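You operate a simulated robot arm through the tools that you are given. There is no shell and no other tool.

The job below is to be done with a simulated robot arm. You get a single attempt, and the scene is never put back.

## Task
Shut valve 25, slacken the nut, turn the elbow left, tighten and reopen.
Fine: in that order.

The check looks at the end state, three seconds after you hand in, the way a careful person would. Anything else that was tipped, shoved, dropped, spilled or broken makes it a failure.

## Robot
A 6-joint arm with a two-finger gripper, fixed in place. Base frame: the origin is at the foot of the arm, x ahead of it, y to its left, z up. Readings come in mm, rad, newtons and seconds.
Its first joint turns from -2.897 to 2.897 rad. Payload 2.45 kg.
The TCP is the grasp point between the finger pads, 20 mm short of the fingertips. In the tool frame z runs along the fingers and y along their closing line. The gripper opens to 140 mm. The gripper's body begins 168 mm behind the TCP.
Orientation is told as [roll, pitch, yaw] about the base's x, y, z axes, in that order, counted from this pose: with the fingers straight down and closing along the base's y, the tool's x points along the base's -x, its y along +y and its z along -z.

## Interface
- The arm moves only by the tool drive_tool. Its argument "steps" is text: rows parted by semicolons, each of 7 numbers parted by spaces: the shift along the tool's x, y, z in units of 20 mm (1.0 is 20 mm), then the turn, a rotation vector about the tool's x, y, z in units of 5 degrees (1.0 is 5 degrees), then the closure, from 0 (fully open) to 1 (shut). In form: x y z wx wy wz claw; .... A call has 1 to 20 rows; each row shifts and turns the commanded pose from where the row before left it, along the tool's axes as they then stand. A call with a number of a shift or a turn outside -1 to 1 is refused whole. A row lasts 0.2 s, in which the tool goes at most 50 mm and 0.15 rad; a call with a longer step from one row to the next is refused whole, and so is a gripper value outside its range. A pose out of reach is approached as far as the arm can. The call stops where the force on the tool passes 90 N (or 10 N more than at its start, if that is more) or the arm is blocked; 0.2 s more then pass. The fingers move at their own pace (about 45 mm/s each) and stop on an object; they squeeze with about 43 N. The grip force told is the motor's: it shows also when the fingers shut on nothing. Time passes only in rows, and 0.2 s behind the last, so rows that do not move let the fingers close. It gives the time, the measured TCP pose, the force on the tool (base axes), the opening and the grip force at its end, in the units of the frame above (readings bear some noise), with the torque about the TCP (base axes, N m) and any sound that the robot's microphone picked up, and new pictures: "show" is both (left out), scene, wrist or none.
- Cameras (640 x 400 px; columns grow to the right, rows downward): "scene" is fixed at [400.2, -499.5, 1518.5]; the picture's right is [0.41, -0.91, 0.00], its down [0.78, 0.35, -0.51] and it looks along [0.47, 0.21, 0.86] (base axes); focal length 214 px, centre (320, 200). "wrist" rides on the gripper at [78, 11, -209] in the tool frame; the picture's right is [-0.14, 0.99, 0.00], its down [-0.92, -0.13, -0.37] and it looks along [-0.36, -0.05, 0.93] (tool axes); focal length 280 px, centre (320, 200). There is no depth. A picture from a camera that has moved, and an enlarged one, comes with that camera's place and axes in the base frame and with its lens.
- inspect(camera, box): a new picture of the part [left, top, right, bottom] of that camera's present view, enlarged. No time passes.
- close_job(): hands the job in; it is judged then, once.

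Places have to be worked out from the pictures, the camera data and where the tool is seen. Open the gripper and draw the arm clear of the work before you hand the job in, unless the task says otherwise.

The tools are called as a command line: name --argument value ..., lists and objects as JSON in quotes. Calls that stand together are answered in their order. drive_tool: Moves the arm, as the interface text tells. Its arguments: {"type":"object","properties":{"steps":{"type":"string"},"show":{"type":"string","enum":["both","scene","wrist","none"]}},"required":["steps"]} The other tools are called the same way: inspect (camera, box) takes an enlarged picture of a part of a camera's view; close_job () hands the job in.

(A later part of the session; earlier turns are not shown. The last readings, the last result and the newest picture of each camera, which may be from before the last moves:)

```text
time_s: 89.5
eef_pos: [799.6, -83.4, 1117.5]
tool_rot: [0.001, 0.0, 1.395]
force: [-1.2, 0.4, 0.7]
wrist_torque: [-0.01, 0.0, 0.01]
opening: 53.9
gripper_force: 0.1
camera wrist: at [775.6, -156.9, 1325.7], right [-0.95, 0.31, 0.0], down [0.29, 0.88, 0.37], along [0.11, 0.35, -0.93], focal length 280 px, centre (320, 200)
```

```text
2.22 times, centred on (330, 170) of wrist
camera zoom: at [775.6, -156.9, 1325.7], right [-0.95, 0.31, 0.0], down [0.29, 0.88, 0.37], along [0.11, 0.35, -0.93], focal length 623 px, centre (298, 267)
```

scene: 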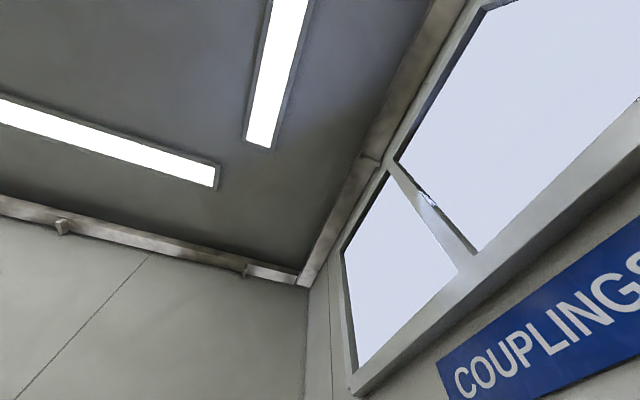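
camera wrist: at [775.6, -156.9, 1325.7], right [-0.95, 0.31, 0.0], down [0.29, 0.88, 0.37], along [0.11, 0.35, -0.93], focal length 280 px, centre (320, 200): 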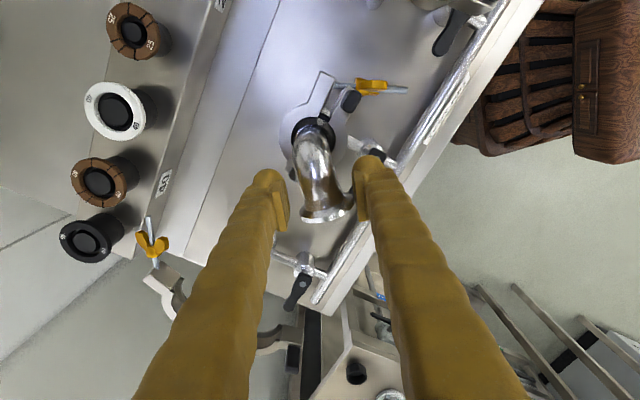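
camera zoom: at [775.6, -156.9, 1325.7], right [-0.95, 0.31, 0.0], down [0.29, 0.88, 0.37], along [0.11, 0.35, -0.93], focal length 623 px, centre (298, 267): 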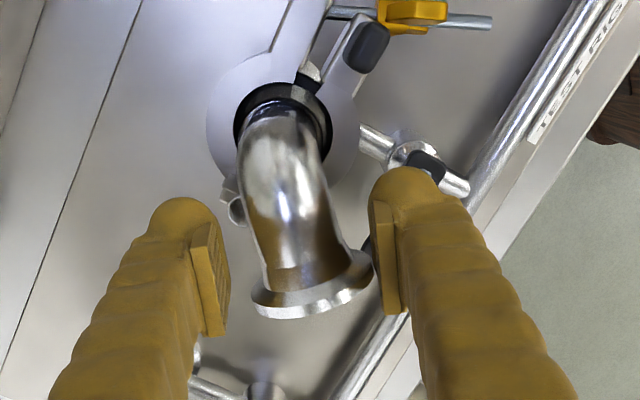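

The elbow follows with negligible force, lagging about 3°. I continue the remaining 35°.

drive_tool --steps "0.007 -0.161 0 0 0 1 0.62; 0.007 -0.161 0 0 0 1 0.62; 0.007 -0.161 0 0 0 1 0.62; 0.007 -0.161 0 0 0 1 0.62; 0.007 -0.161 0 0 0 1 0.62; 0.007 -0.161 0 0 0 1 0.62; 0.007 -0.161 0 0 0 1 0.62; 0 0 0 0 0 0 0.62" --show "wrist"

inspect --camera "wrist" --box '[230, 80, 430, 260]'

```text
time_s: 91.3
eef_pos: [819.9, -92.7, 1117.0]
tool_rot: [0.0, 0.002, 0.783]
force: [-0.3, 1.5, 0.2]
wrist_torque: [0.0, 0.01, 0.03]
opening: 54.0
gripper_force: 0.9
camera wrist: at [756.8, -139.0, 1325.6], right [-0.6, 0.8, 0.0], down [0.74, 0.56, 0.37], along [0.29, 0.22, -0.93], focal length 280 px, centre (320, 200)
```

wrist: 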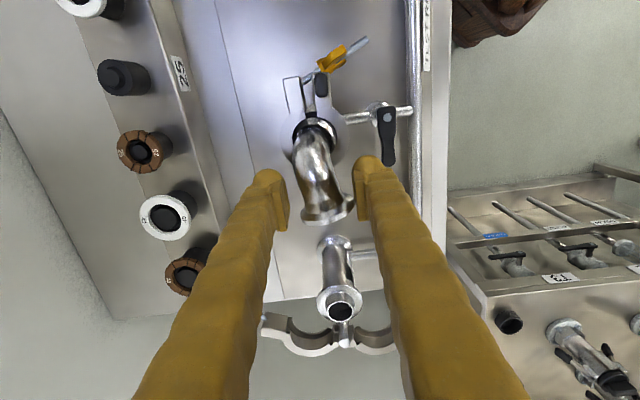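

```text
2.22 times, centred on (330, 170) of wrist
camera zoom: at [756.8, -139.0, 1325.6], right [-0.6, 0.8, 0.0], down [0.74, 0.56, 0.37], along [0.29, 0.22, -0.93], focal length 623 px, centre (298, 267)
```

zoom: 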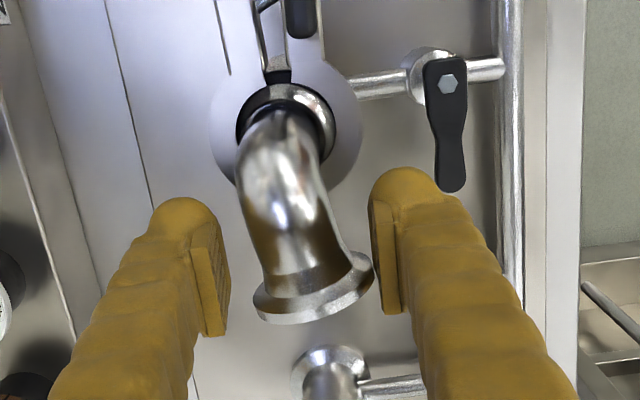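

The elbow is about 4-5° short of pointing exactly left (lag of the cage). One more 5° step finishes it.

drive_tool --steps "0.007 -0.161 0 0 0 0.9 0.62; 0 0 0 0 0 0 0.62; 0 0 0 0 0 0 0.62" --show "wrist"

inspect --camera "wrist" --box '[230, 80, 430, 260]'

```text
time_s: 92.1
eef_pos: [822.0, -93.7, 1116.6]
tool_rot: [0.003, 0.002, 0.703]
force: [-2.0, 3.3, 1.5]
wrist_torque: [0.08, 0.01, 0.06]
opening: 55.3
gripper_force: 1.7
camera wrist: at [754.8, -136.4, 1325.4], right [-0.54, 0.84, 0.0], down [0.79, 0.5, 0.37], along [0.31, 0.2, -0.93], focal length 280 px, centre (320, 200)
```

wrist: 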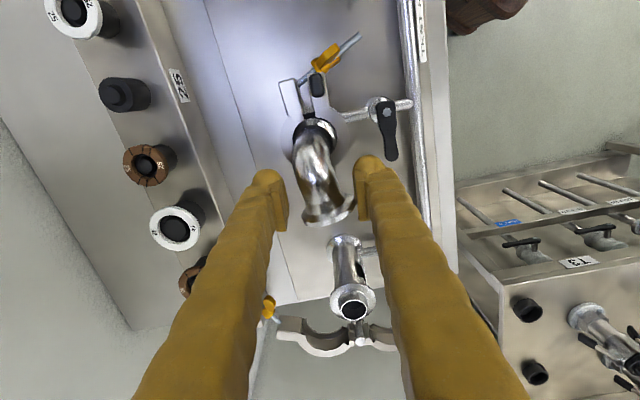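

```text
2.22 times, centred on (330, 170) of wrist
camera zoom: at [754.8, -136.4, 1325.4], right [-0.54, 0.84, 0.0], down [0.79, 0.5, 0.37], along [0.31, 0.2, -0.93], focal length 623 px, centre (298, 267)
```

zoom: 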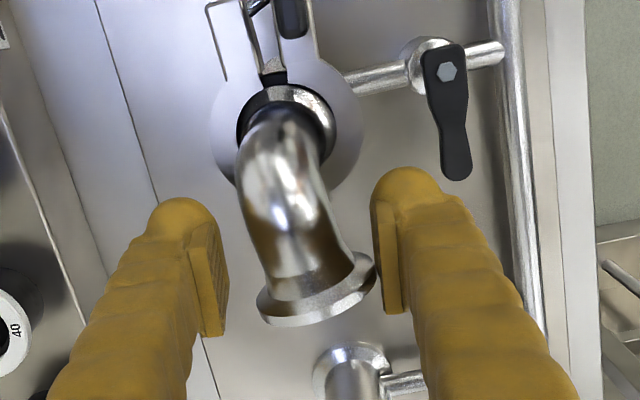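

drive_tool --steps "0.004 -0.1 0 0 0 0.5 0.62; 0 0 0 0 0 0 0.62; 0 0 0 0 0 0 0.62" --show "wrist"

inspect --camera "wrist" --box '[230, 60, 430, 240]'

```text
time_s: 92.9
eef_pos: [823.3, -96.8, 1115.8]
tool_rot: [0.001, 0.002, 0.659]
force: [-5.2, 3.6, 3.3]
wrist_torque: [0.15, 0.11, 0.13]
opening: 57.2
gripper_force: 2.8
camera wrist: at [754.6, -135.1, 1325.3], right [-0.5, 0.87, 0.0], down [0.81, 0.46, 0.37], along [0.32, 0.18, -0.93], focal length 280 px, centre (320, 200)
```

wrist: 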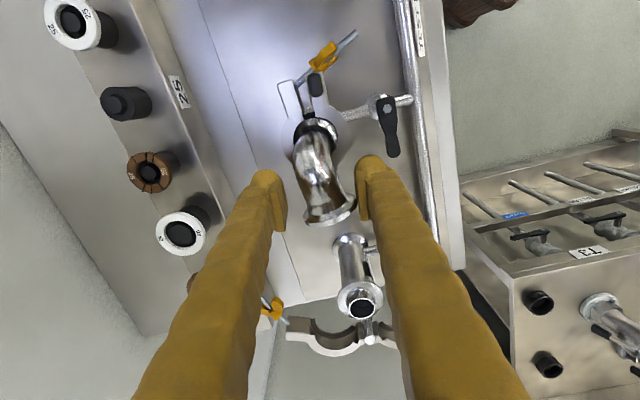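

```text
2.22 times, centred on (330, 150) of wrist
camera zoom: at [754.6, -135.1, 1325.3], right [-0.5, 0.87, 0.0], down [0.81, 0.46, 0.37], along [0.32, 0.18, -0.93], focal length 623 px, centre (298, 311)
```

zoom: 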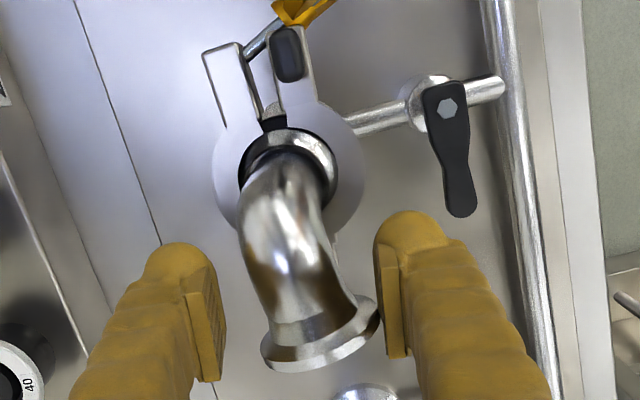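

The elbow now points left (about 44-46° in base axes against the rig's 45°) and the finger force rises, so it is at its place. I ease back 5° to release the pressure and lift off.

drive_tool --steps "-0.006 0.14 0 0 0 -0.8 0.62; 0 0 0 0 0 0 0.6; 0 0 0 0 0 0 0.6" --show "none"

drive_tool --steps "0 0 -1 0 0 0 0.6; 0 0 -1 0 0 0 0.6; 0 0 -1 0 0 0 0.6; 0 0 -1 0 0 0 0.6; 0 0 -1 0 0 0 0.6; 0 0 -0.7 0 0 0 0.6; 0 0 0 0 0 0 0.6" --show "wrist"

inspect --camera "wrist" --box '[230, 60, 430, 240]'

```text
time_s: 93.7
eef_pos: [821.7, -93.9, 1117.3]
tool_rot: [0.001, 0.002, 0.729]
force: [0.2, -0.4, -0.2]
wrist_torque: [-0.02, -0.03, -0.01]
opening: 55.8
gripper_force: 0.0
```

```text
time_s: 95.3
eef_pos: [822.3, -94.4, 1231.3]
tool_rot: [0.003, 0.002, 0.73]
force: [0.1, 0.6, -0.5]
wrist_torque: [0.0, -0.01, -0.04]
opening: 55.9
gripper_force: 0.1
camera wrist: at [757.4, -137.8, 1439.4], right [-0.56, 0.83, 0.0], down [0.77, 0.52, 0.37], along [0.3, 0.21, -0.93], focal length 280 px, centre (320, 200)
```

wrist: 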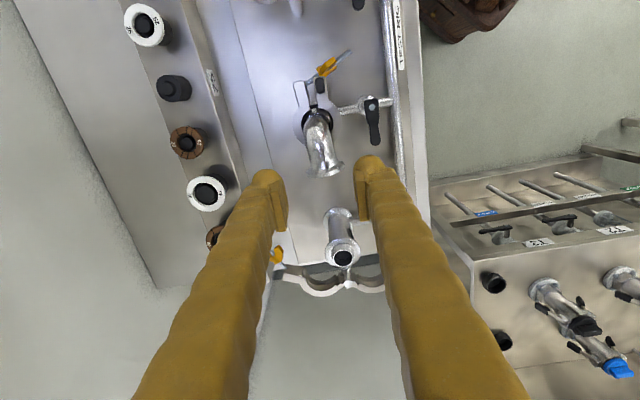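

```text
2.22 times, centred on (330, 150) of wrist
camera zoom: at [757.4, -137.8, 1439.4], right [-0.56, 0.83, 0.0], down [0.77, 0.52, 0.37], along [0.3, 0.21, -0.93], focal length 623 px, centre (298, 311)
```

zoom: 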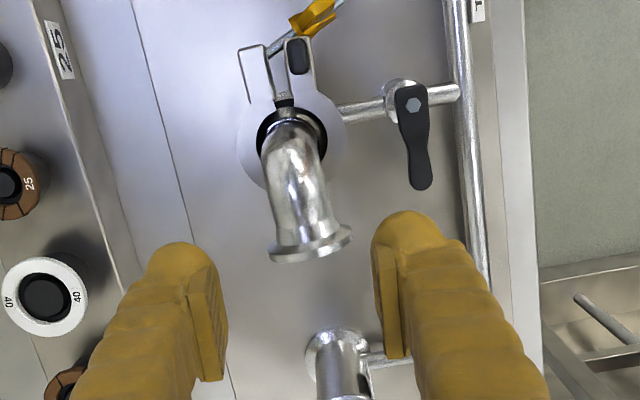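

Elbow is set. From this view the clamp halves are ajar: rear block n≈647-664, front block n≈620-637, a gap of about 10 mm, so the nut cannot swing back over the front block yet. I'll squeeze the two halves together from above with the fingers closing along n; first I align over them.

drive_tool --steps "1 0.05 0 0 0 -0.63 0.43; 1 0.05 0 0 0 0 0.43; 1 0.05 0 0 0 0 0.43; 0 0 1 0 0 0 0.43; 0 0 1 0 0 0 0.43; 0 0 0 0 0 0 0.43" --show "wrist"

inspect --camera "wrist" --box '[230, 60, 430, 260]'

```text
time_s: 96.7
eef_pos: [776.8, -132.7, 1190.6]
tool_rot: [0.003, 0.002, 0.787]
force: [0.3, -0.1, -0.1]
wrist_torque: [-0.03, -0.03, 0.02]
opening: 79.9
gripper_force: 0.0
camera wrist: at [713.5, -180.1, 1399.5], right [-0.6, 0.8, 0.0], down [0.74, 0.56, 0.37], along [0.29, 0.22, -0.93], focal length 280 px, centre (320, 200)
```

wrist: 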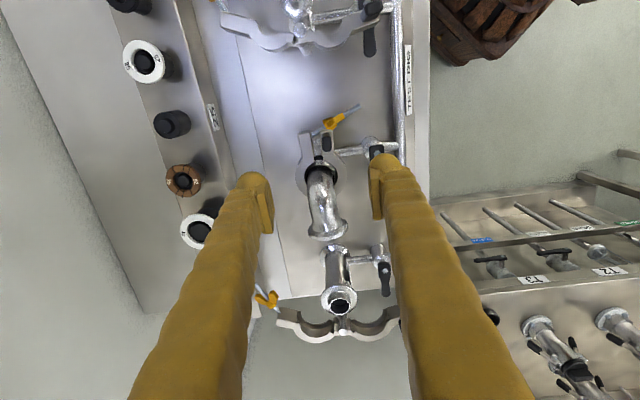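

```text
2.00 times, centred on (330, 160) of wrist
camera zoom: at [713.5, -180.1, 1399.5], right [-0.6, 0.8, 0.0], down [0.74, 0.56, 0.37], along [0.29, 0.22, -0.93], focal length 561 px, centre (300, 280)
```

zoom: 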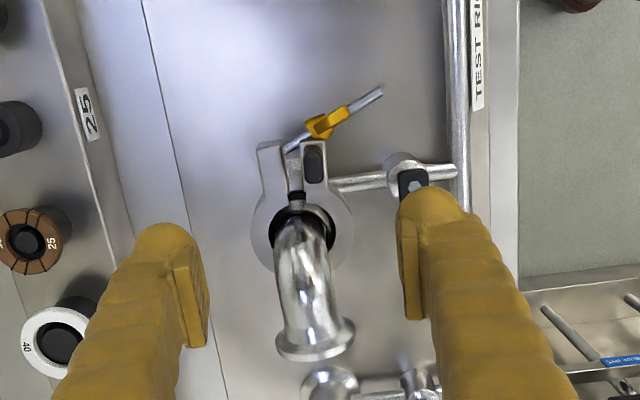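

inspect --camera "wrist" --box '[280, 90, 390, 190]'

```text
4.00 times, centred on (335, 140) of wrist
camera zoom: at [713.5, -180.1, 1399.5], right [-0.6, 0.8, 0.0], down [0.74, 0.56, 0.37], along [0.29, 0.22, -0.93], focal length 1122 px, centre (260, 440)
```

zoom: 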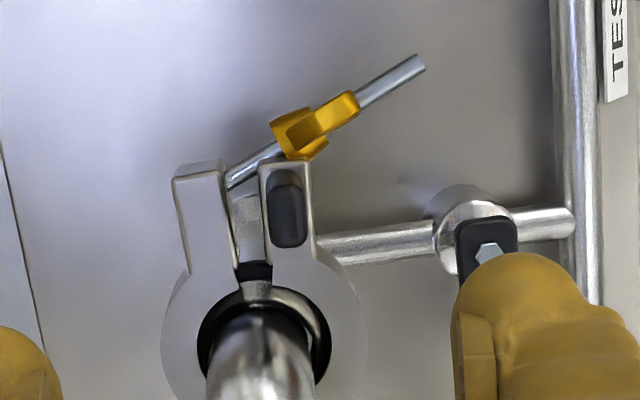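

The view shows both block ends, the bolt at about 30° with its wings vertical, and clear space for both fingers. I descend to clamp height.

drive_tool --steps "0 0 1 0 0 0 0.43; 0 0 1 0 0 0 0.43; 0 0 1 0 0 0 0.43; 0 0 1 0 0 0 0.43; 0 0 1 0 0 0 0.43; 0 0 1 0 0 0 0.43; 0 0 0.85 0 0 0 0.43; 0 0 0 0 0 0 0.43" --show "wrist"

inspect --camera "wrist" --box '[230, 100, 430, 260]'

```text
time_s: 98.5
eef_pos: [774.7, -132.4, 1053.2]
tool_rot: [0.001, 0.002, 0.784]
force: [0.2, -0.1, 0.3]
wrist_torque: [0.01, -0.03, 0.01]
opening: 79.8
gripper_force: 0.1
camera wrist: at [711.5, -180.0, 1261.4], right [-0.6, 0.8, 0.0], down [0.74, 0.56, 0.37], along [0.29, 0.22, -0.93], focal length 280 px, centre (320, 200)
```

wrist: 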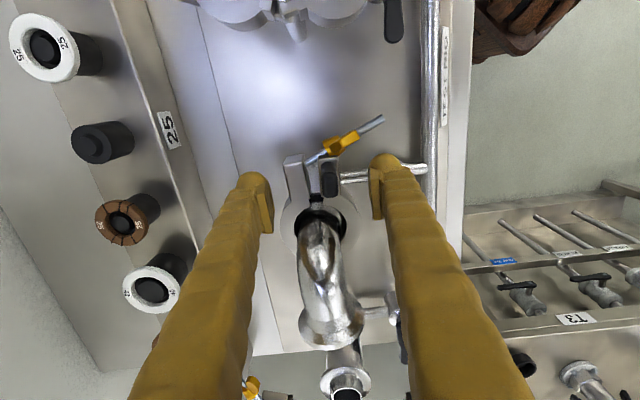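

```text
2.50 times, centred on (330, 180) of wrist
camera zoom: at [711.5, -180.0, 1261.4], right [-0.6, 0.8, 0.0], down [0.74, 0.56, 0.37], along [0.29, 0.22, -0.93], focal length 701 px, centre (295, 250)
```

zoom: 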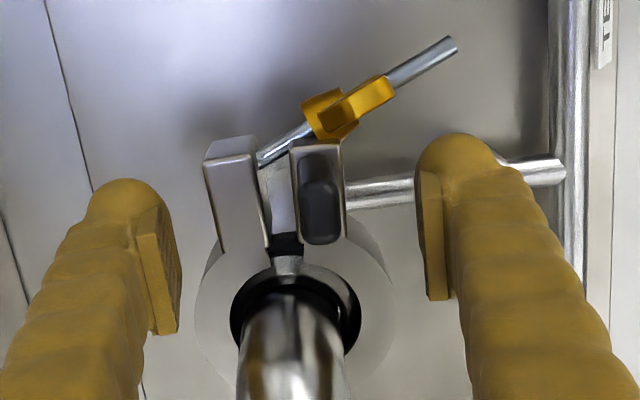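

The fingers straddle the clamp rings without contact. I squeeze them together gradually.

drive_tool --steps "0 0 0 0 0 0 0.47; 0 0 0 0 0 0 0.5; 0 0 0 0 0 0 0.53; 0 0 0 0 0 0 0.56; 0 0 0 0 0 0 0.56; 0 0 0 0 0 0 0.56" --show "wrist"

inspect --camera "wrist" --box '[230, 100, 430, 260]'

```text
time_s: 99.9
eef_pos: [773.9, -132.6, 1053.5]
tool_rot: [0.001, 0.003, 0.785]
force: [3.6, -5.3, 0.5]
wrist_torque: [-0.01, 0.03, -0.16]
opening: 65.5
gripper_force: 2.9
camera wrist: at [711.6, -180.1, 1261.7], right [-0.6, 0.8, 0.0], down [0.74, 0.56, 0.37], along [0.29, 0.22, -0.93], focal length 280 px, centre (320, 200)
```

wrist: 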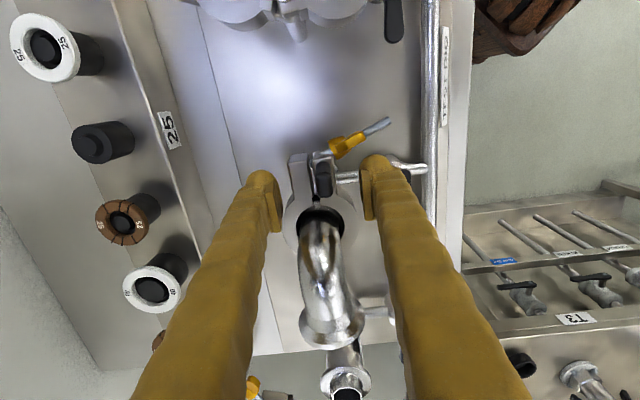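

```text
2.50 times, centred on (330, 180) of wrist
camera zoom: at [711.6, -180.1, 1261.7], right [-0.6, 0.8, 0.0], down [0.74, 0.56, 0.37], along [0.29, 0.22, -0.93], focal length 701 px, centre (295, 250)
```

zoom: 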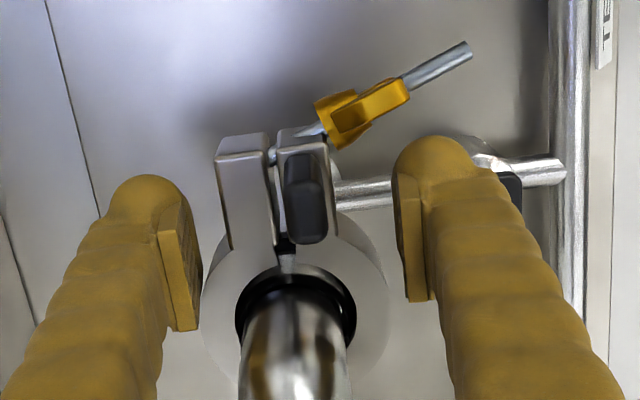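

The rear half moved in and the gap shrank; the rear finger touches first, so the tool sits about 4-5 mm too far forward. I shift +n by 4 mm and squeeze further.

drive_tool --steps "0 -0.2 0 0 0 0 0.56; 0 0 0 0 0 0 0.6; 0 0 0 0 0 0 0.64; 0 0 0 0 0 0 0.68; 0 0 0 0 0 0 0.68; 0 0 0 0 0 0 0.68" --show "wrist"

inspect --camera "wrist" --box '[230, 100, 430, 260]'

```text
time_s: 101.3
eef_pos: [777.0, -135.0, 1054.4]
tool_rot: [0.003, 0.003, 0.785]
force: [-6.5, 7.3, -3.5]
wrist_torque: [-0.07, 0.04, 0.18]
opening: 58.5
gripper_force: 10.3
camera wrist: at [714.3, -182.4, 1261.5], right [-0.6, 0.8, 0.0], down [0.74, 0.56, 0.37], along [0.29, 0.22, -0.93], focal length 280 px, centre (320, 200)
```

wrist: 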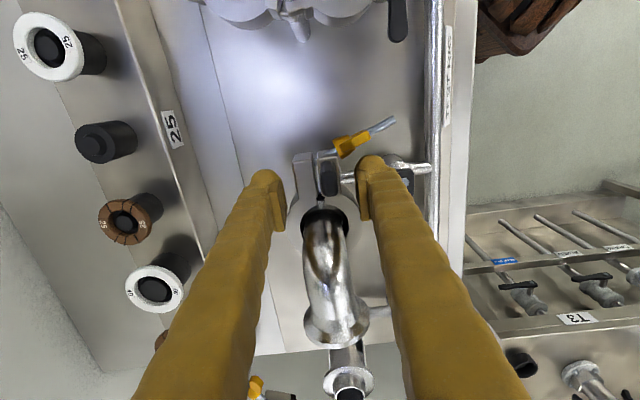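

```text
2.50 times, centred on (330, 180) of wrist
camera zoom: at [714.3, -182.4, 1261.5], right [-0.6, 0.8, 0.0], down [0.74, 0.56, 0.37], along [0.29, 0.22, -0.93], focal length 701 px, centre (295, 250)
```

zoom: 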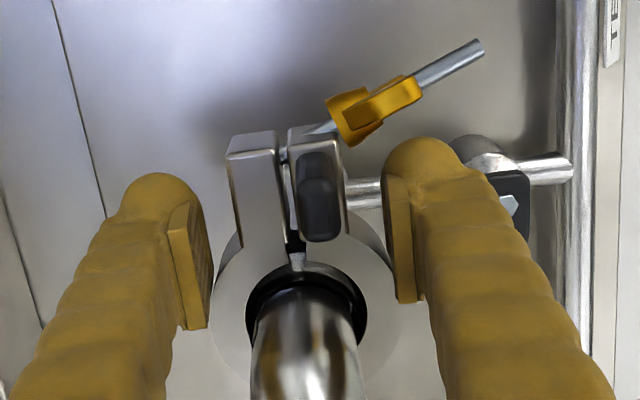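

drive_tool --steps "0 -0.05 0 0 0 0 0.75; 0 0 0 0 0 0 0.85; 0 0 0 0 0 0 0.9; 0 0 0 0 0 0 0.9; 0 0 0 0 0 0 0.9" --show "wrist"

inspect --camera "wrist" --box '[270, 130, 390, 230]'

```text
time_s: 102.5
eef_pos: [777.4, -134.9, 1052.1]
tool_rot: [0.004, 0.0, 0.786]
force: [-43.8, 33.4, 9.2]
wrist_torque: [0.09, -0.05, 0.99]
opening: 57.8
gripper_force: 32.3
camera wrist: at [714.8, -182.6, 1261.9], right [-0.6, 0.8, 0.0], down [0.74, 0.56, 0.37], along [0.29, 0.22, -0.93], focal length 280 px, centre (320, 200)
```

wrist: 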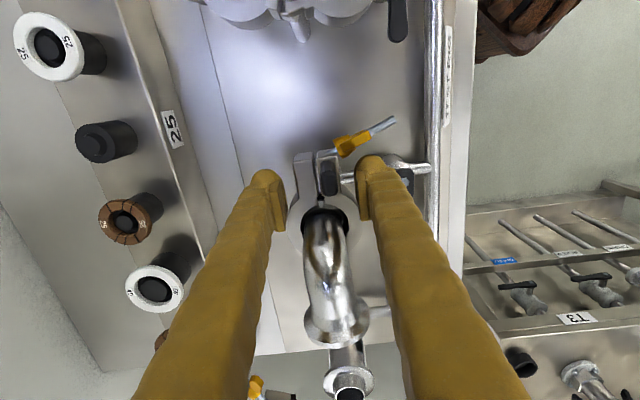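

```text
4.00 times, centred on (330, 180) of wrist
camera zoom: at [714.8, -182.6, 1261.9], right [-0.6, 0.8, 0.0], down [0.74, 0.56, 0.37], along [0.29, 0.22, -0.93], focal length 1122 px, centre (280, 280)
```

zoom: 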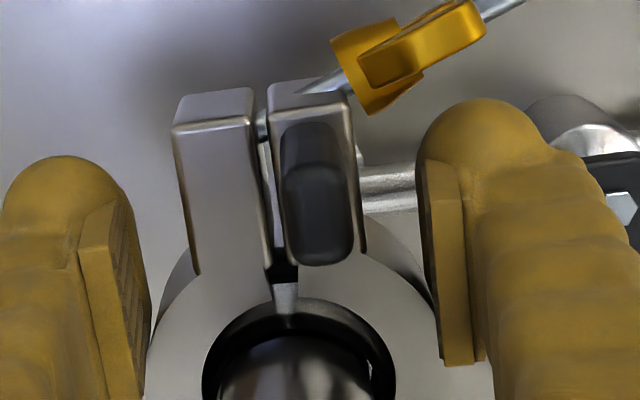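

drive_tool --steps "0 0.12 0 0 0 0 0.9; 0 0 0 0 0 0 0.9; 0 0 0 0 0 0 0.9" --show "none"

inspect --camera "wrist" --box '[270, 130, 390, 230]'

```text
time_s: 103.3
eef_pos: [777.5, -135.2, 1054.5]
tool_rot: [0.001, 0.001, 0.785]
force: [-22.9, 7.3, -0.1]
wrist_torque: [-0.12, -0.17, 0.47]
opening: 57.5
gripper_force: 32.7
```

```text
4.00 times, centred on (330, 180) of wrist
camera zoom: at [714.2, -182.2, 1261.9], right [-0.6, 0.8, 0.0], down [0.74, 0.56, 0.37], along [0.29, 0.22, -0.93], focal length 1122 px, centre (280, 280)
```

zoom: 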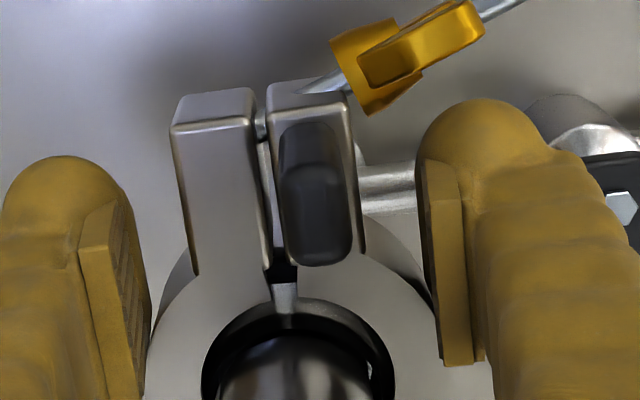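

Fully squeezed: the gap at the block ends is down to about 3 mm and the nut's base now lies beyond the front block's face, so it can swing back over it. I release gently and check that the halves stay closed.

drive_tool --steps "0 0 0 0 0 0 0.6; 0 0 0 0 0 0 0.57; 0 0 0 0 0 0 0.54; 0 0 0 0 0 0 0.5; 0 0 0 0 0 0 0.46; 0 0 0 0 0 0 0.43; 0 0 0 0 0 0 0.43" --show "none"

inspect --camera "wrist" --box '[270, 130, 390, 230]'

```text
time_s: 104.9
eef_pos: [777.9, -134.2, 1053.5]
tool_rot: [0.003, 0.001, 0.785]
force: [-0.2, 0.4, 0.7]
wrist_torque: [-0.01, 0.03, 0.01]
opening: 79.6
gripper_force: 0.1
```

```text
4.00 times, centred on (330, 180) of wrist
camera zoom: at [714.3, -181.9, 1261.8], right [-0.6, 0.8, 0.0], down [0.74, 0.56, 0.37], along [0.29, 0.22, -0.93], focal length 1122 px, centre (280, 280)
```

zoom: 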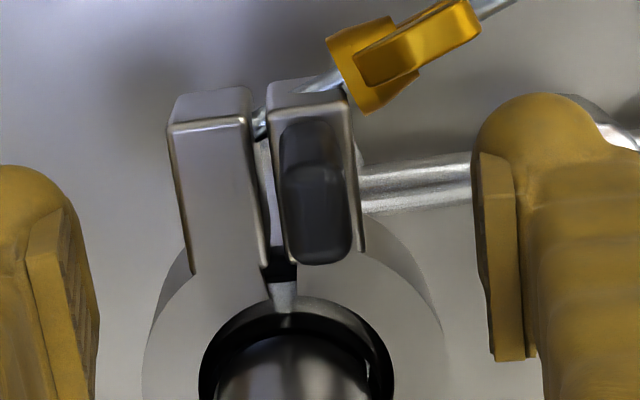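

The halves stay closed to within about 1 mm. I lift off, close the fingers into a single post and go to the -u side of the rod tip (now at about u=406, n=580) to push the bolt back into its slot.

drive_tool --steps "0 0 -1 0 0 0 0.43; 0 0 -1 0 0 0 0.43; 0 0 -1 0 0 0 0.43; 0 0 -1 0 0 0 0.43; 0 0 -1 0 0 0 0.43; 0 0 -1 0 0 0 0.43; 0 0 -1 0 0 0 0.43; 1 0.8 0 0 0 0 0.6; 1 0.8 0 0 0 0 0.8; 1 0.8 0 0 0 0 1; 1 0.8 0 0 0 0 1; 0.2 0 0 0 0 0 1; 0 0 0 0 0 0 1; 0 0 0 0 0 0 1" --show "wrist"

inspect --camera "wrist" --box '[230, 100, 430, 280]'

```text
time_s: 107.9
eef_pos: [674.6, -150.2, 1193.2]
tool_rot: [0.003, 0.003, 0.785]
force: [-0.4, 0.0, 0.8]
wrist_torque: [0.01, 0.01, 0.01]
opening: 0.0
gripper_force: 29.3
camera wrist: at [610.9, -197.2, 1401.6], right [-0.6, 0.8, 0.0], down [0.74, 0.56, 0.37], along [0.29, 0.22, -0.93], focal length 280 px, centre (320, 200)
```

wrist: 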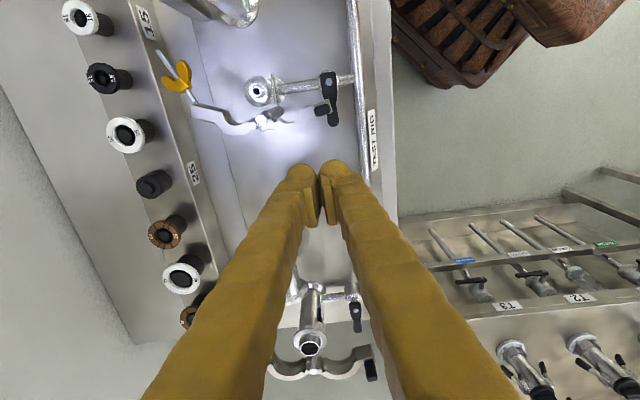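

```text
2.22 times, centred on (330, 190) of wrist
camera zoom: at [610.9, -197.2, 1401.6], right [-0.6, 0.8, 0.0], down [0.74, 0.56, 0.37], along [0.29, 0.22, -0.93], focal length 623 px, centre (298, 222)
```

zoom: 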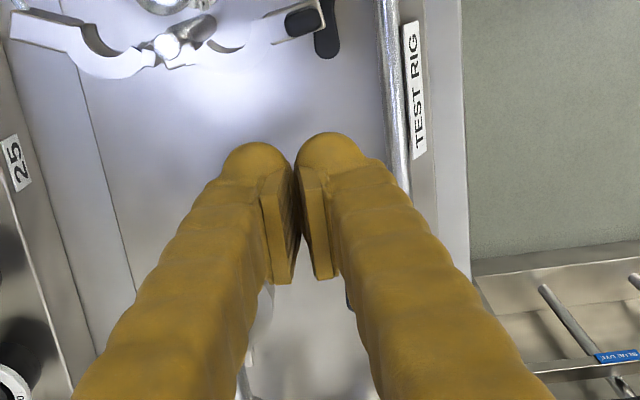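

The fingers hide the bolt from this side, so I turn the yaw back to 135° at this height to keep the nut in view while pushing.

drive_tool --steps "0 0 0 0 0 -1 1; 0 0 0 0 0 -1 1; 0 0 0 0 0 -1 1; 0 0 0 0 0 -1 1; 0 0 0 0 0 -1 1; 0 0 0 0 0 -1 1; 0 0 0 0 0 -1 1; 0 0 0 0 0 -1 1; 0 0 0 0 0 -1 1; 0 0 0 0 0 -1 1; 0 0 0 0 0 -1 1; 0 0 0 0 0 -1 1; 0 0 0 0 0 -1 1; 0 0 0 0 0 -1 1; 0 0 0 0 0 -1 1; 0 0 0 0 0 -1 1; 0 0 0 0 0 -1 1; 0 0 0 0 0 -1 1; 0 0 0 0 0 0 1" --show "wrist"

inspect --camera "wrist" --box '[180, 60, 380, 220]'

```text
time_s: 111.9
eef_pos: [673.7, -148.6, 1194.1]
tool_rot: [0.002, -0.002, 2.357]
force: [0.3, -0.8, 0.0]
wrist_torque: [0.0, -0.03, -0.01]
opening: 0.0
gripper_force: 29.9
camera wrist: at [721.4, -211.7, 1402.3], right [-0.8, -0.6, 0.0], down [-0.56, 0.74, 0.37], along [-0.22, 0.29, -0.93], focal length 280 px, centre (320, 200)
```

wrist: 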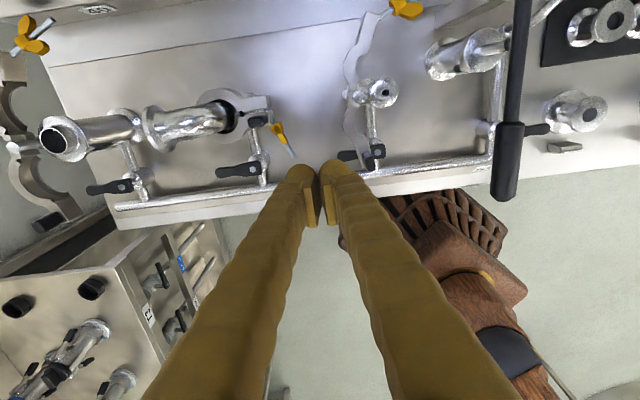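

```text
2.50 times, centred on (280, 140) of wrist
camera zoom: at [721.4, -211.7, 1402.3], right [-0.8, -0.6, 0.0], down [-0.56, 0.74, 0.37], along [-0.22, 0.29, -0.93], focal length 701 px, centre (420, 350)
```

zoom: 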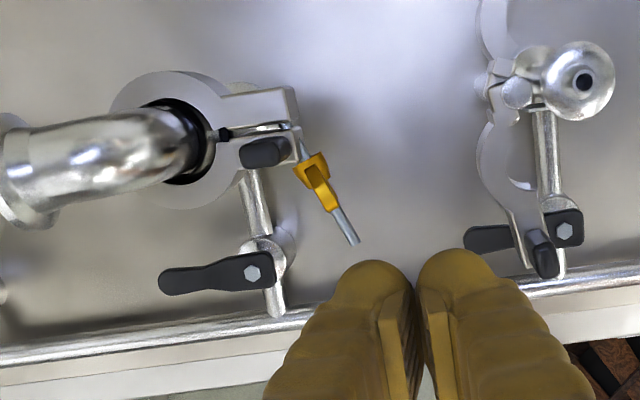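

The picture confirms the elbow lies parallel to the manifold, pointing left. The rod tip is at about (405, 583) and my post at u=372 clears it by about 16 mm. I lower it beside the rod.

drive_tool --steps "-0.25 0 1 0 0 0 1; 0 0 1 0 0 0 1; 0 0 1 0 0 0 1; 0 0 1 0 0 0 1; 0 0 1 0 0 0 1; 0 0 1 0 0 0 1; 0 0 1 0 0 0 1; 0 0 0.45 0 0 0 1; 0 0 0 0 0 0 1" --show "wrist"

inspect --camera "wrist" --box '[180, 100, 380, 260]'

```text
time_s: 113.9
eef_pos: [671.9, -144.2, 1044.1]
tool_rot: [0.001, -0.001, 2.357]
force: [0.4, -0.4, -0.6]
wrist_torque: [0.0, 0.04, -0.01]
opening: 0.1
gripper_force: 29.7
camera wrist: at [718.2, -207.2, 1253.6], right [-0.8, -0.6, 0.0], down [-0.56, 0.74, 0.37], along [-0.22, 0.29, -0.93], focal length 280 px, centre (320, 200)
```

wrist: 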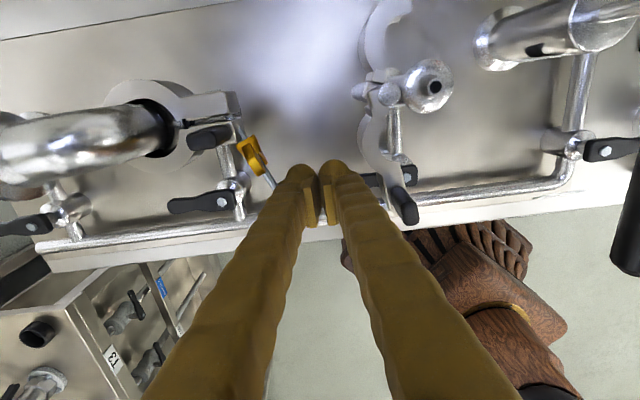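

```text
2.50 times, centred on (280, 180) of wrist
camera zoom: at [718.2, -207.2, 1253.6], right [-0.8, -0.6, 0.0], down [-0.56, 0.74, 0.37], along [-0.22, 0.29, -0.93], focal length 701 px, centre (420, 250)
```

zoom: 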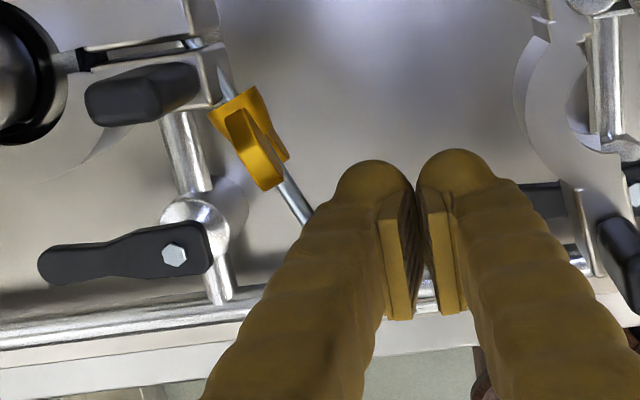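

drive_tool --steps "0 -0.4 0 0 0 0 1; 0 -0.4 0 0 0 0 1; 0 -0.3 0 0 0 0 1; 0 -0.3 0 0 0 0 1; 0 0 0 0 0 0 1" --show "none"

inspect --camera "wrist" --box '[180, 100, 380, 260]'

```text
time_s: 115.1
eef_pos: [689.2, -125.2, 1046.4]
tool_rot: [0.001, -0.002, 2.357]
force: [0.0, -0.3, -0.3]
wrist_torque: [0.0, 0.0, 0.01]
opening: 0.0
gripper_force: 29.4
```

```text
2.50 times, centred on (280, 180) of wrist
camera zoom: at [737.2, -188.1, 1253.9], right [-0.8, -0.6, 0.0], down [-0.56, 0.74, 0.37], along [-0.22, 0.29, -0.93], focal length 701 px, centre (420, 250)
```

zoom: 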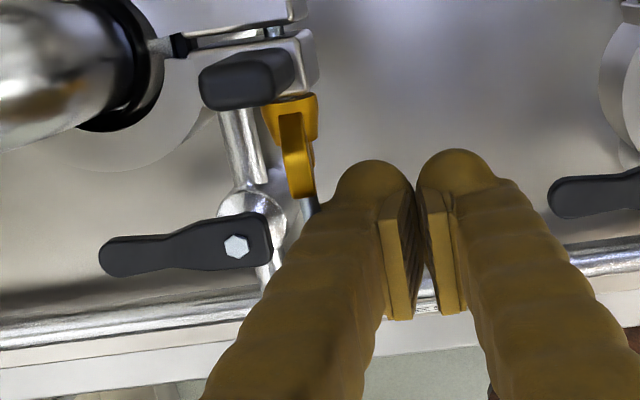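

The bolt swings back freely and the nut is already in front of the block. I push the remaining ~15 mm in small steps, watching for the slot's bottom.

drive_tool --steps "0 -0.25 0 0 0 0 1; 0 -0.25 0 0 0 0 1; 0 0 0 0 0 0 1" --show "none"

inspect --camera "wrist" --box '[180, 100, 380, 260]'

drive_tool --steps "0 -0.2 0 0 0 0 1; 0 0 0 0 0 0 1" --show "none"

inspect --camera "wrist" --box '[180, 100, 380, 260]'

```text
time_s: 115.9
eef_pos: [694.7, -120.2, 1045.4]
tool_rot: [0.003, -0.001, 2.356]
force: [-44.6, -31.5, 7.1]
wrist_torque: [0.05, -0.14, -0.32]
opening: 0.0
gripper_force: 29.2
```

```text
2.50 times, centred on (280, 180) of wrist
camera zoom: at [742.8, -182.2, 1253.6], right [-0.8, -0.6, 0.0], down [-0.56, 0.74, 0.37], along [-0.23, 0.29, -0.93], focal length 701 px, centre (420, 250)
```

zoom: 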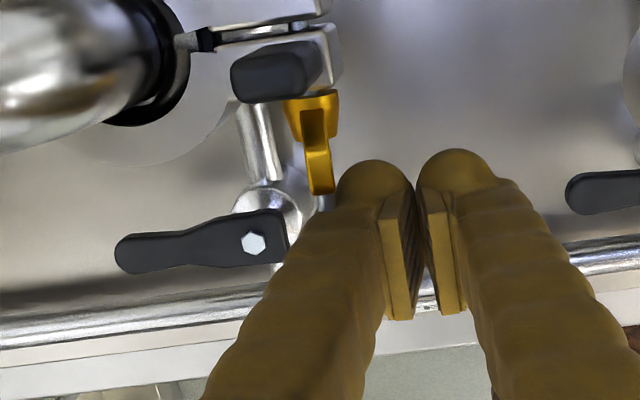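

```text
time_s: 116.4
eef_pos: [694.4, -121.2, 1045.7]
tool_rot: [0.009, -0.006, 2.354]
force: [-33.7, -37.3, 0.0]
wrist_torque: [1.52, -1.63, -0.59]
opening: 0.0
gripper_force: 29.4
stopped in row 2: the force on the tool passed its limit at 92 N (the readings are from after the stop); the commanded pose is now the measured one
```

```text
2.50 times, centred on (280, 180) of wrist
camera zoom: at [743.1, -182.4, 1253.3], right [-0.8, -0.6, 0.01], down [-0.56, 0.74, 0.37], along [-0.23, 0.29, -0.93], focal length 701 px, centre (420, 250)
```

zoom: 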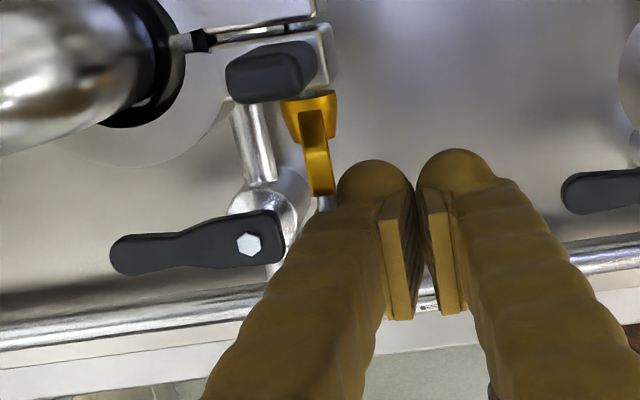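

It meets a firm stop, which should be the bottom of the slot. I back the post off and look whether the bolt is straight.

drive_tool --steps "0 0.4 0 0 0 0 1; 0 0.4 0 0 0 0 1; 0 0.4 0 0 0 0 1; 0 0 0 0 0 0 1" --show "none"

inspect --camera "wrist" --box '[180, 100, 380, 260]'

inspect --camera "wrist" --box '[220, 90, 310, 190]'

```text
time_s: 117.4
eef_pos: [678.3, -135.1, 1046.0]
tool_rot: [0.004, -0.004, 2.355]
force: [0.0, -0.6, -0.7]
wrist_torque: [0.01, -0.04, 0.04]
opening: 0.0
gripper_force: 29.4
```

```text
2.50 times, centred on (280, 180) of wrist
camera zoom: at [727.1, -196.7, 1253.0], right [-0.8, -0.6, 0.01], down [-0.56, 0.74, 0.37], along [-0.23, 0.29, -0.93], focal length 701 px, centre (420, 250)
```

zoom: 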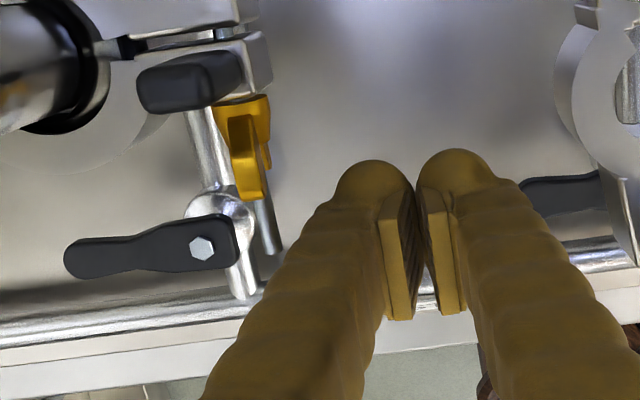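

```text
4.00 times, centred on (265, 140) of wrist
camera zoom: at [727.1, -196.7, 1253.0], right [-0.8, -0.6, 0.01], down [-0.56, 0.74, 0.37], along [-0.23, 0.29, -0.93], focal length 1122 px, centre (540, 440)
```

zoom: 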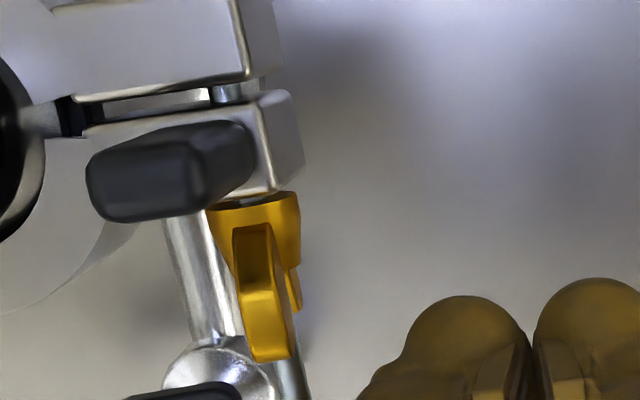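

The bolt is back in its slot (the rod shows in the gap between the blocks) and the nut stands just in front of the front block. I lift up, move to u≈433 in front of it and pitch back to horizontal with the camera on top.

drive_tool --steps "0 0 -1 0 0 0 1; 0 0 -1 0 0 0 1; 0 0 -1 0 0 0 1; 0 0 -1 0 0 0 1; 0 0 -1 0 0 0 1; 0 0 -1 0 0 0 1; 0 0 -1 0 0 0 1; 0 0 -1 0 0 0 1; 0 0 -1 0 0 0 1; -0.6 -0.8 0 0 0 0 0.9; -0.6 -0.8 0 0 0 0 0.8; -0.55 -0.82 0 0 0 0 0.8; 0 0 0 0 0 0 0.8" --show "none"

drive_tool --steps "0 0 0 0 1 0 0.8; 0 0 0 0 1 0 0.8; 0 0 0 0 1 0 0.8; 0 0 0 0 1 0 0.8; 0 0 0 0 1 0 0.8; 0 0 0 0 1 0 0.8; 0 0 0 0 1 0 0.8; 0 0 0 0 1 0 0.8; 0 0 0 0 1 0 0.8; 0 0 0 0 1 0 0.8; 0 0 0 0 1 0 0.8; 0 0 0 0 1 0 0.8; 0 0 0 0 1 0 0.8; 0 0 0 0 1 0 0.8; 0 0 0 0 1 0 0.8; 0 0 0 0 1 0 0.8; 0 0 0 0 1 0 0.8; 0 0 0 0 1 0 0.8; 0 0 0 0 0 0 0.8" --show "wrist"

```text
time_s: 120.2
eef_pos: [690.0, -76.0, 1226.4]
tool_rot: [0.004, -0.004, 2.354]
force: [0.6, -0.2, 0.1]
wrist_torque: [-0.03, 0.01, -0.01]
opening: 28.0
gripper_force: 0.0
```

```text
time_s: 124.2
eef_pos: [692.0, -74.5, 1224.8]
tool_rot: [1.173, 1.565, -2.755]
force: [-0.1, -0.7, 0.3]
wrist_torque: [0.01, -0.02, 0.01]
opening: 28.1
gripper_force: 0.0
camera wrist: at [535.5, 66.0, 1303.1], right [-0.7, -0.7, -0.13], down [-0.18, 0.35, -0.92], along [0.69, -0.62, -0.37], focal length 280 px, centre (320, 200)
```

wrist: 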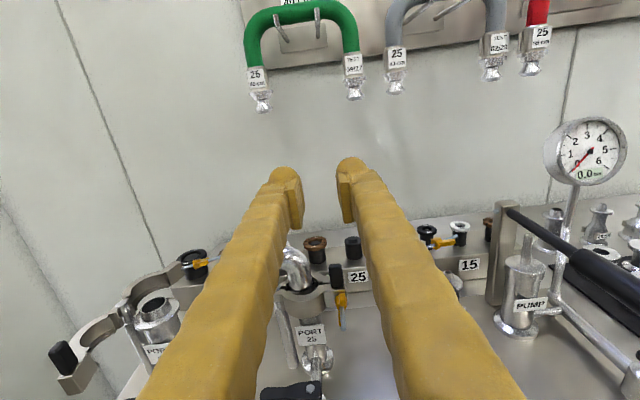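

drive_tool --steps "-1 0 0 0 0 0 0.8; -1 0 0 0 0 0 0.8; -1 0 0 0 0 0 0.8; -1 0 0 0 0 0 0.8; -1 0 0 0 0 0 0.8; -1 0 0 0 0 0 0.8; 0 0 0 0 0 0 0.8" --show "wrist"

inspect --camera "wrist" --box '[240, 160, 420, 340]'

```text
time_s: 125.8
eef_pos: [689.6, -74.5, 1106.3]
tool_rot: [1.012, 1.564, -2.916]
force: [0.1, -0.6, -0.6]
wrist_torque: [0.03, 0.03, -0.01]
opening: 28.0
gripper_force: 0.0
camera wrist: at [534.6, 65.6, 1183.7], right [-0.7, -0.7, -0.13], down [-0.18, 0.35, -0.92], along [0.69, -0.62, -0.37], focal length 280 px, centre (320, 200)
```

wrist: 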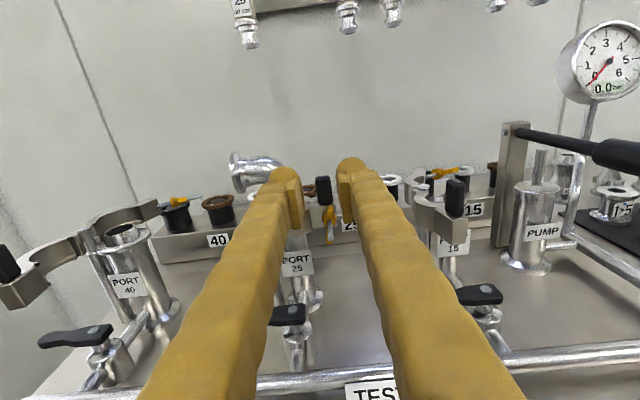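

```text
2.22 times, centred on (330, 250) of wrist
camera zoom: at [534.6, 65.6, 1183.7], right [-0.7, -0.7, -0.13], down [-0.18, 0.35, -0.92], along [0.69, -0.62, -0.37], focal length 623 px, centre (298, 89)
```

zoom: 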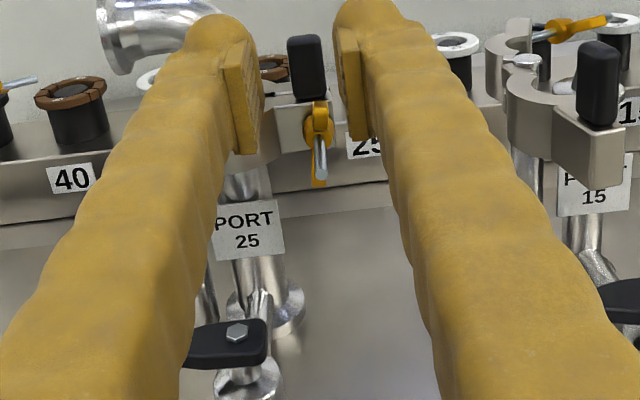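

drive_tool --steps "-1 0 0 0 0 0 0.8; -1 0 0 0 0 0 0.8; -1 0 0 0 0 0 0.8; 0 0 0 0 0 0 0.8" --show "wrist"

inspect --camera "wrist" --box '[260, 140, 380, 250]'

```text
time_s: 126.8
eef_pos: [690.8, -75.7, 1043.1]
tool_rot: [1.026, 1.563, -2.904]
force: [-0.3, -0.6, -0.4]
wrist_torque: [0.01, 0.0, 0.0]
opening: 28.0
gripper_force: 0.1
camera wrist: at [535.3, 66.0, 1122.2], right [-0.7, -0.7, -0.13], down [-0.18, 0.35, -0.92], along [0.69, -0.62, -0.37], focal length 280 px, centre (320, 200)
```

wrist: 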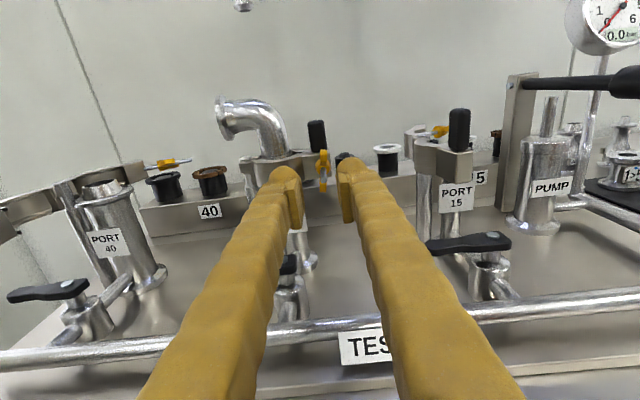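

```text
3.64 times, centred on (320, 195) of wrist
camera zoom: at [535.3, 66.0, 1122.2], right [-0.7, -0.7, -0.13], down [-0.18, 0.35, -0.92], along [0.69, -0.62, -0.37], focal length 1020 px, centre (320, 218)
```

zoom: 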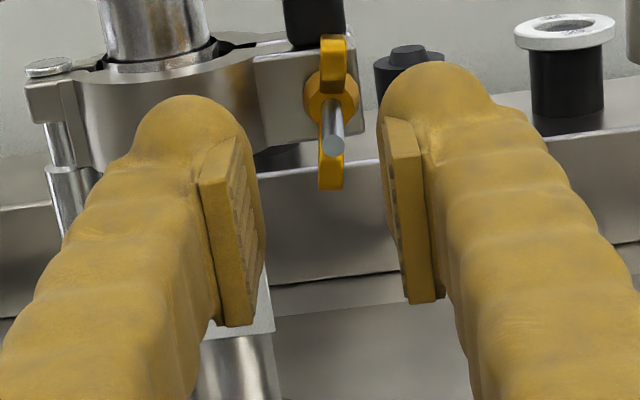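

From the front, the elbow clearly points left, and the nut stands upright in its slot with the wings leaning about 9° toward -u. I correct 3 mm sideways, roll 9° to match the wings, and advance onto the nut.

drive_tool --steps "0.05 0.165 0 0 0 0 0.8; 0 0 0 0 0 1 0.8; 0 0 0 0 0 0.88 0.8; 0 0 0.7 0 0 0 0.8; 0 0 0.7 0 0 0 0.8; 0 0 0.6 0 0 0 0.8; 0 0 0 0 0 0 0.8" --show "wrist"

inspect --camera "wrist" --box '[260, 130, 380, 240]'

```text
time_s: 128.4
eef_pos: [716.1, -106.5, 1045.1]
tool_rot: [-1.548, 1.411, 0.807]
force: [-0.5, 0.5, 0.9]
wrist_torque: [0.01, 0.01, -0.02]
opening: 28.2
gripper_force: 0.1
camera wrist: at [551.4, 25.7, 1121.1], right [-0.68, -0.67, -0.29], down [-0.07, 0.45, -0.89], along [0.73, -0.58, -0.36], focal length 280 px, centre (320, 200)
```

wrist: 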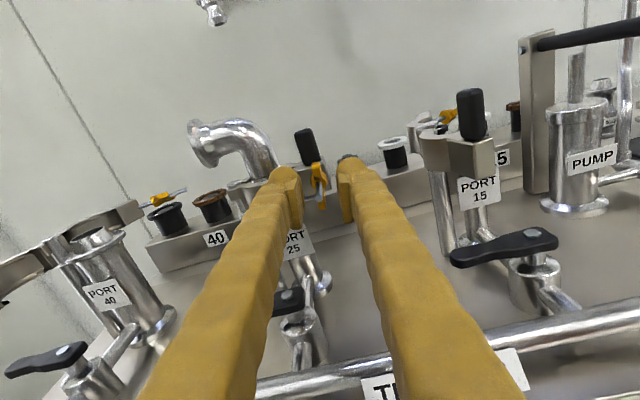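

```text
3.64 times, centred on (320, 185) of wrist
camera zoom: at [551.4, 25.7, 1121.1], right [-0.68, -0.67, -0.29], down [-0.07, 0.45, -0.89], along [0.73, -0.58, -0.36], focal length 1020 px, centre (320, 254)
```

zoom: 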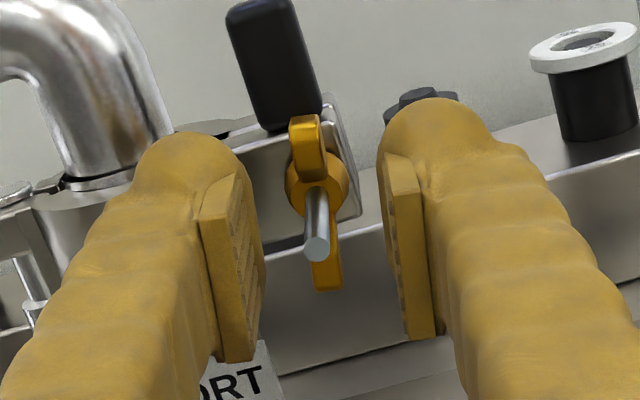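

Wings are parallel to the pads and the rod is centred within 1 mm. I advance the last 11 mm and close on the wings.

drive_tool --steps "-0.04 -0.04 0.28 0 0 0 0.8; 0 0 0.28 0 0 0 0.8; 0 0 0 0 0 0 0.8" --show "none"

drive_tool --steps "0 0 0 0 0 0 0.88; 0 0 0 0 0 0 0.94; 0 0 0 0 0 0 1; 0 0 0 0 0 0 1; 0 0 0 0 0 0 1" --show "wrist"

inspect --camera "wrist" --box '[260, 130, 380, 240]'

```text
time_s: 129.2
eef_pos: [725.1, -112.7, 1045.0]
tool_rot: [-1.549, 1.412, 0.808]
force: [0.2, 0.7, -0.4]
wrist_torque: [0.0, -0.03, -0.04]
opening: 27.8
gripper_force: 0.0
```

```text
time_s: 130.4
eef_pos: [724.7, -114.4, 1045.1]
tool_rot: [-1.547, 1.413, 0.807]
force: [1.5, -0.2, 0.2]
wrist_torque: [0.0, 0.05, -0.02]
opening: 6.2
gripper_force: 34.7
camera wrist: at [559.9, 18.2, 1120.7], right [-0.68, -0.67, -0.29], down [-0.07, 0.45, -0.89], along [0.73, -0.58, -0.36], focal length 280 px, centre (320, 200)
```

wrist: 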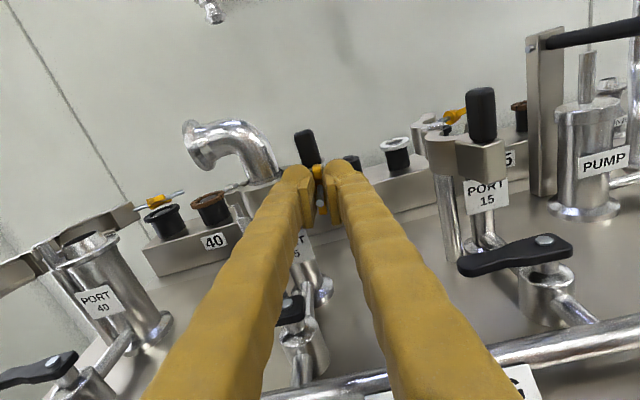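

```text
3.64 times, centred on (320, 185) of wrist
camera zoom: at [559.9, 18.2, 1120.7], right [-0.68, -0.67, -0.29], down [-0.07, 0.45, -0.89], along [0.73, -0.58, -0.36], focal length 1020 px, centre (320, 254)
```

zoom: 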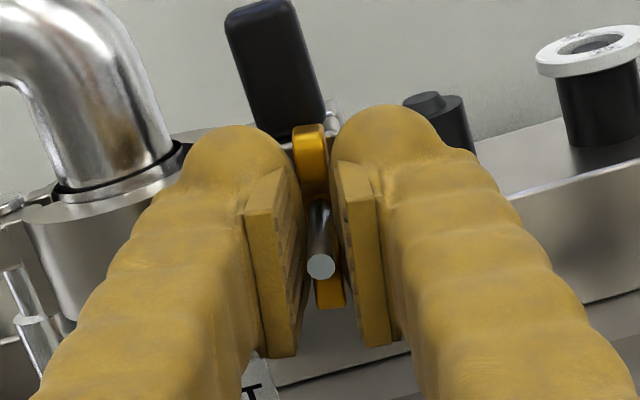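

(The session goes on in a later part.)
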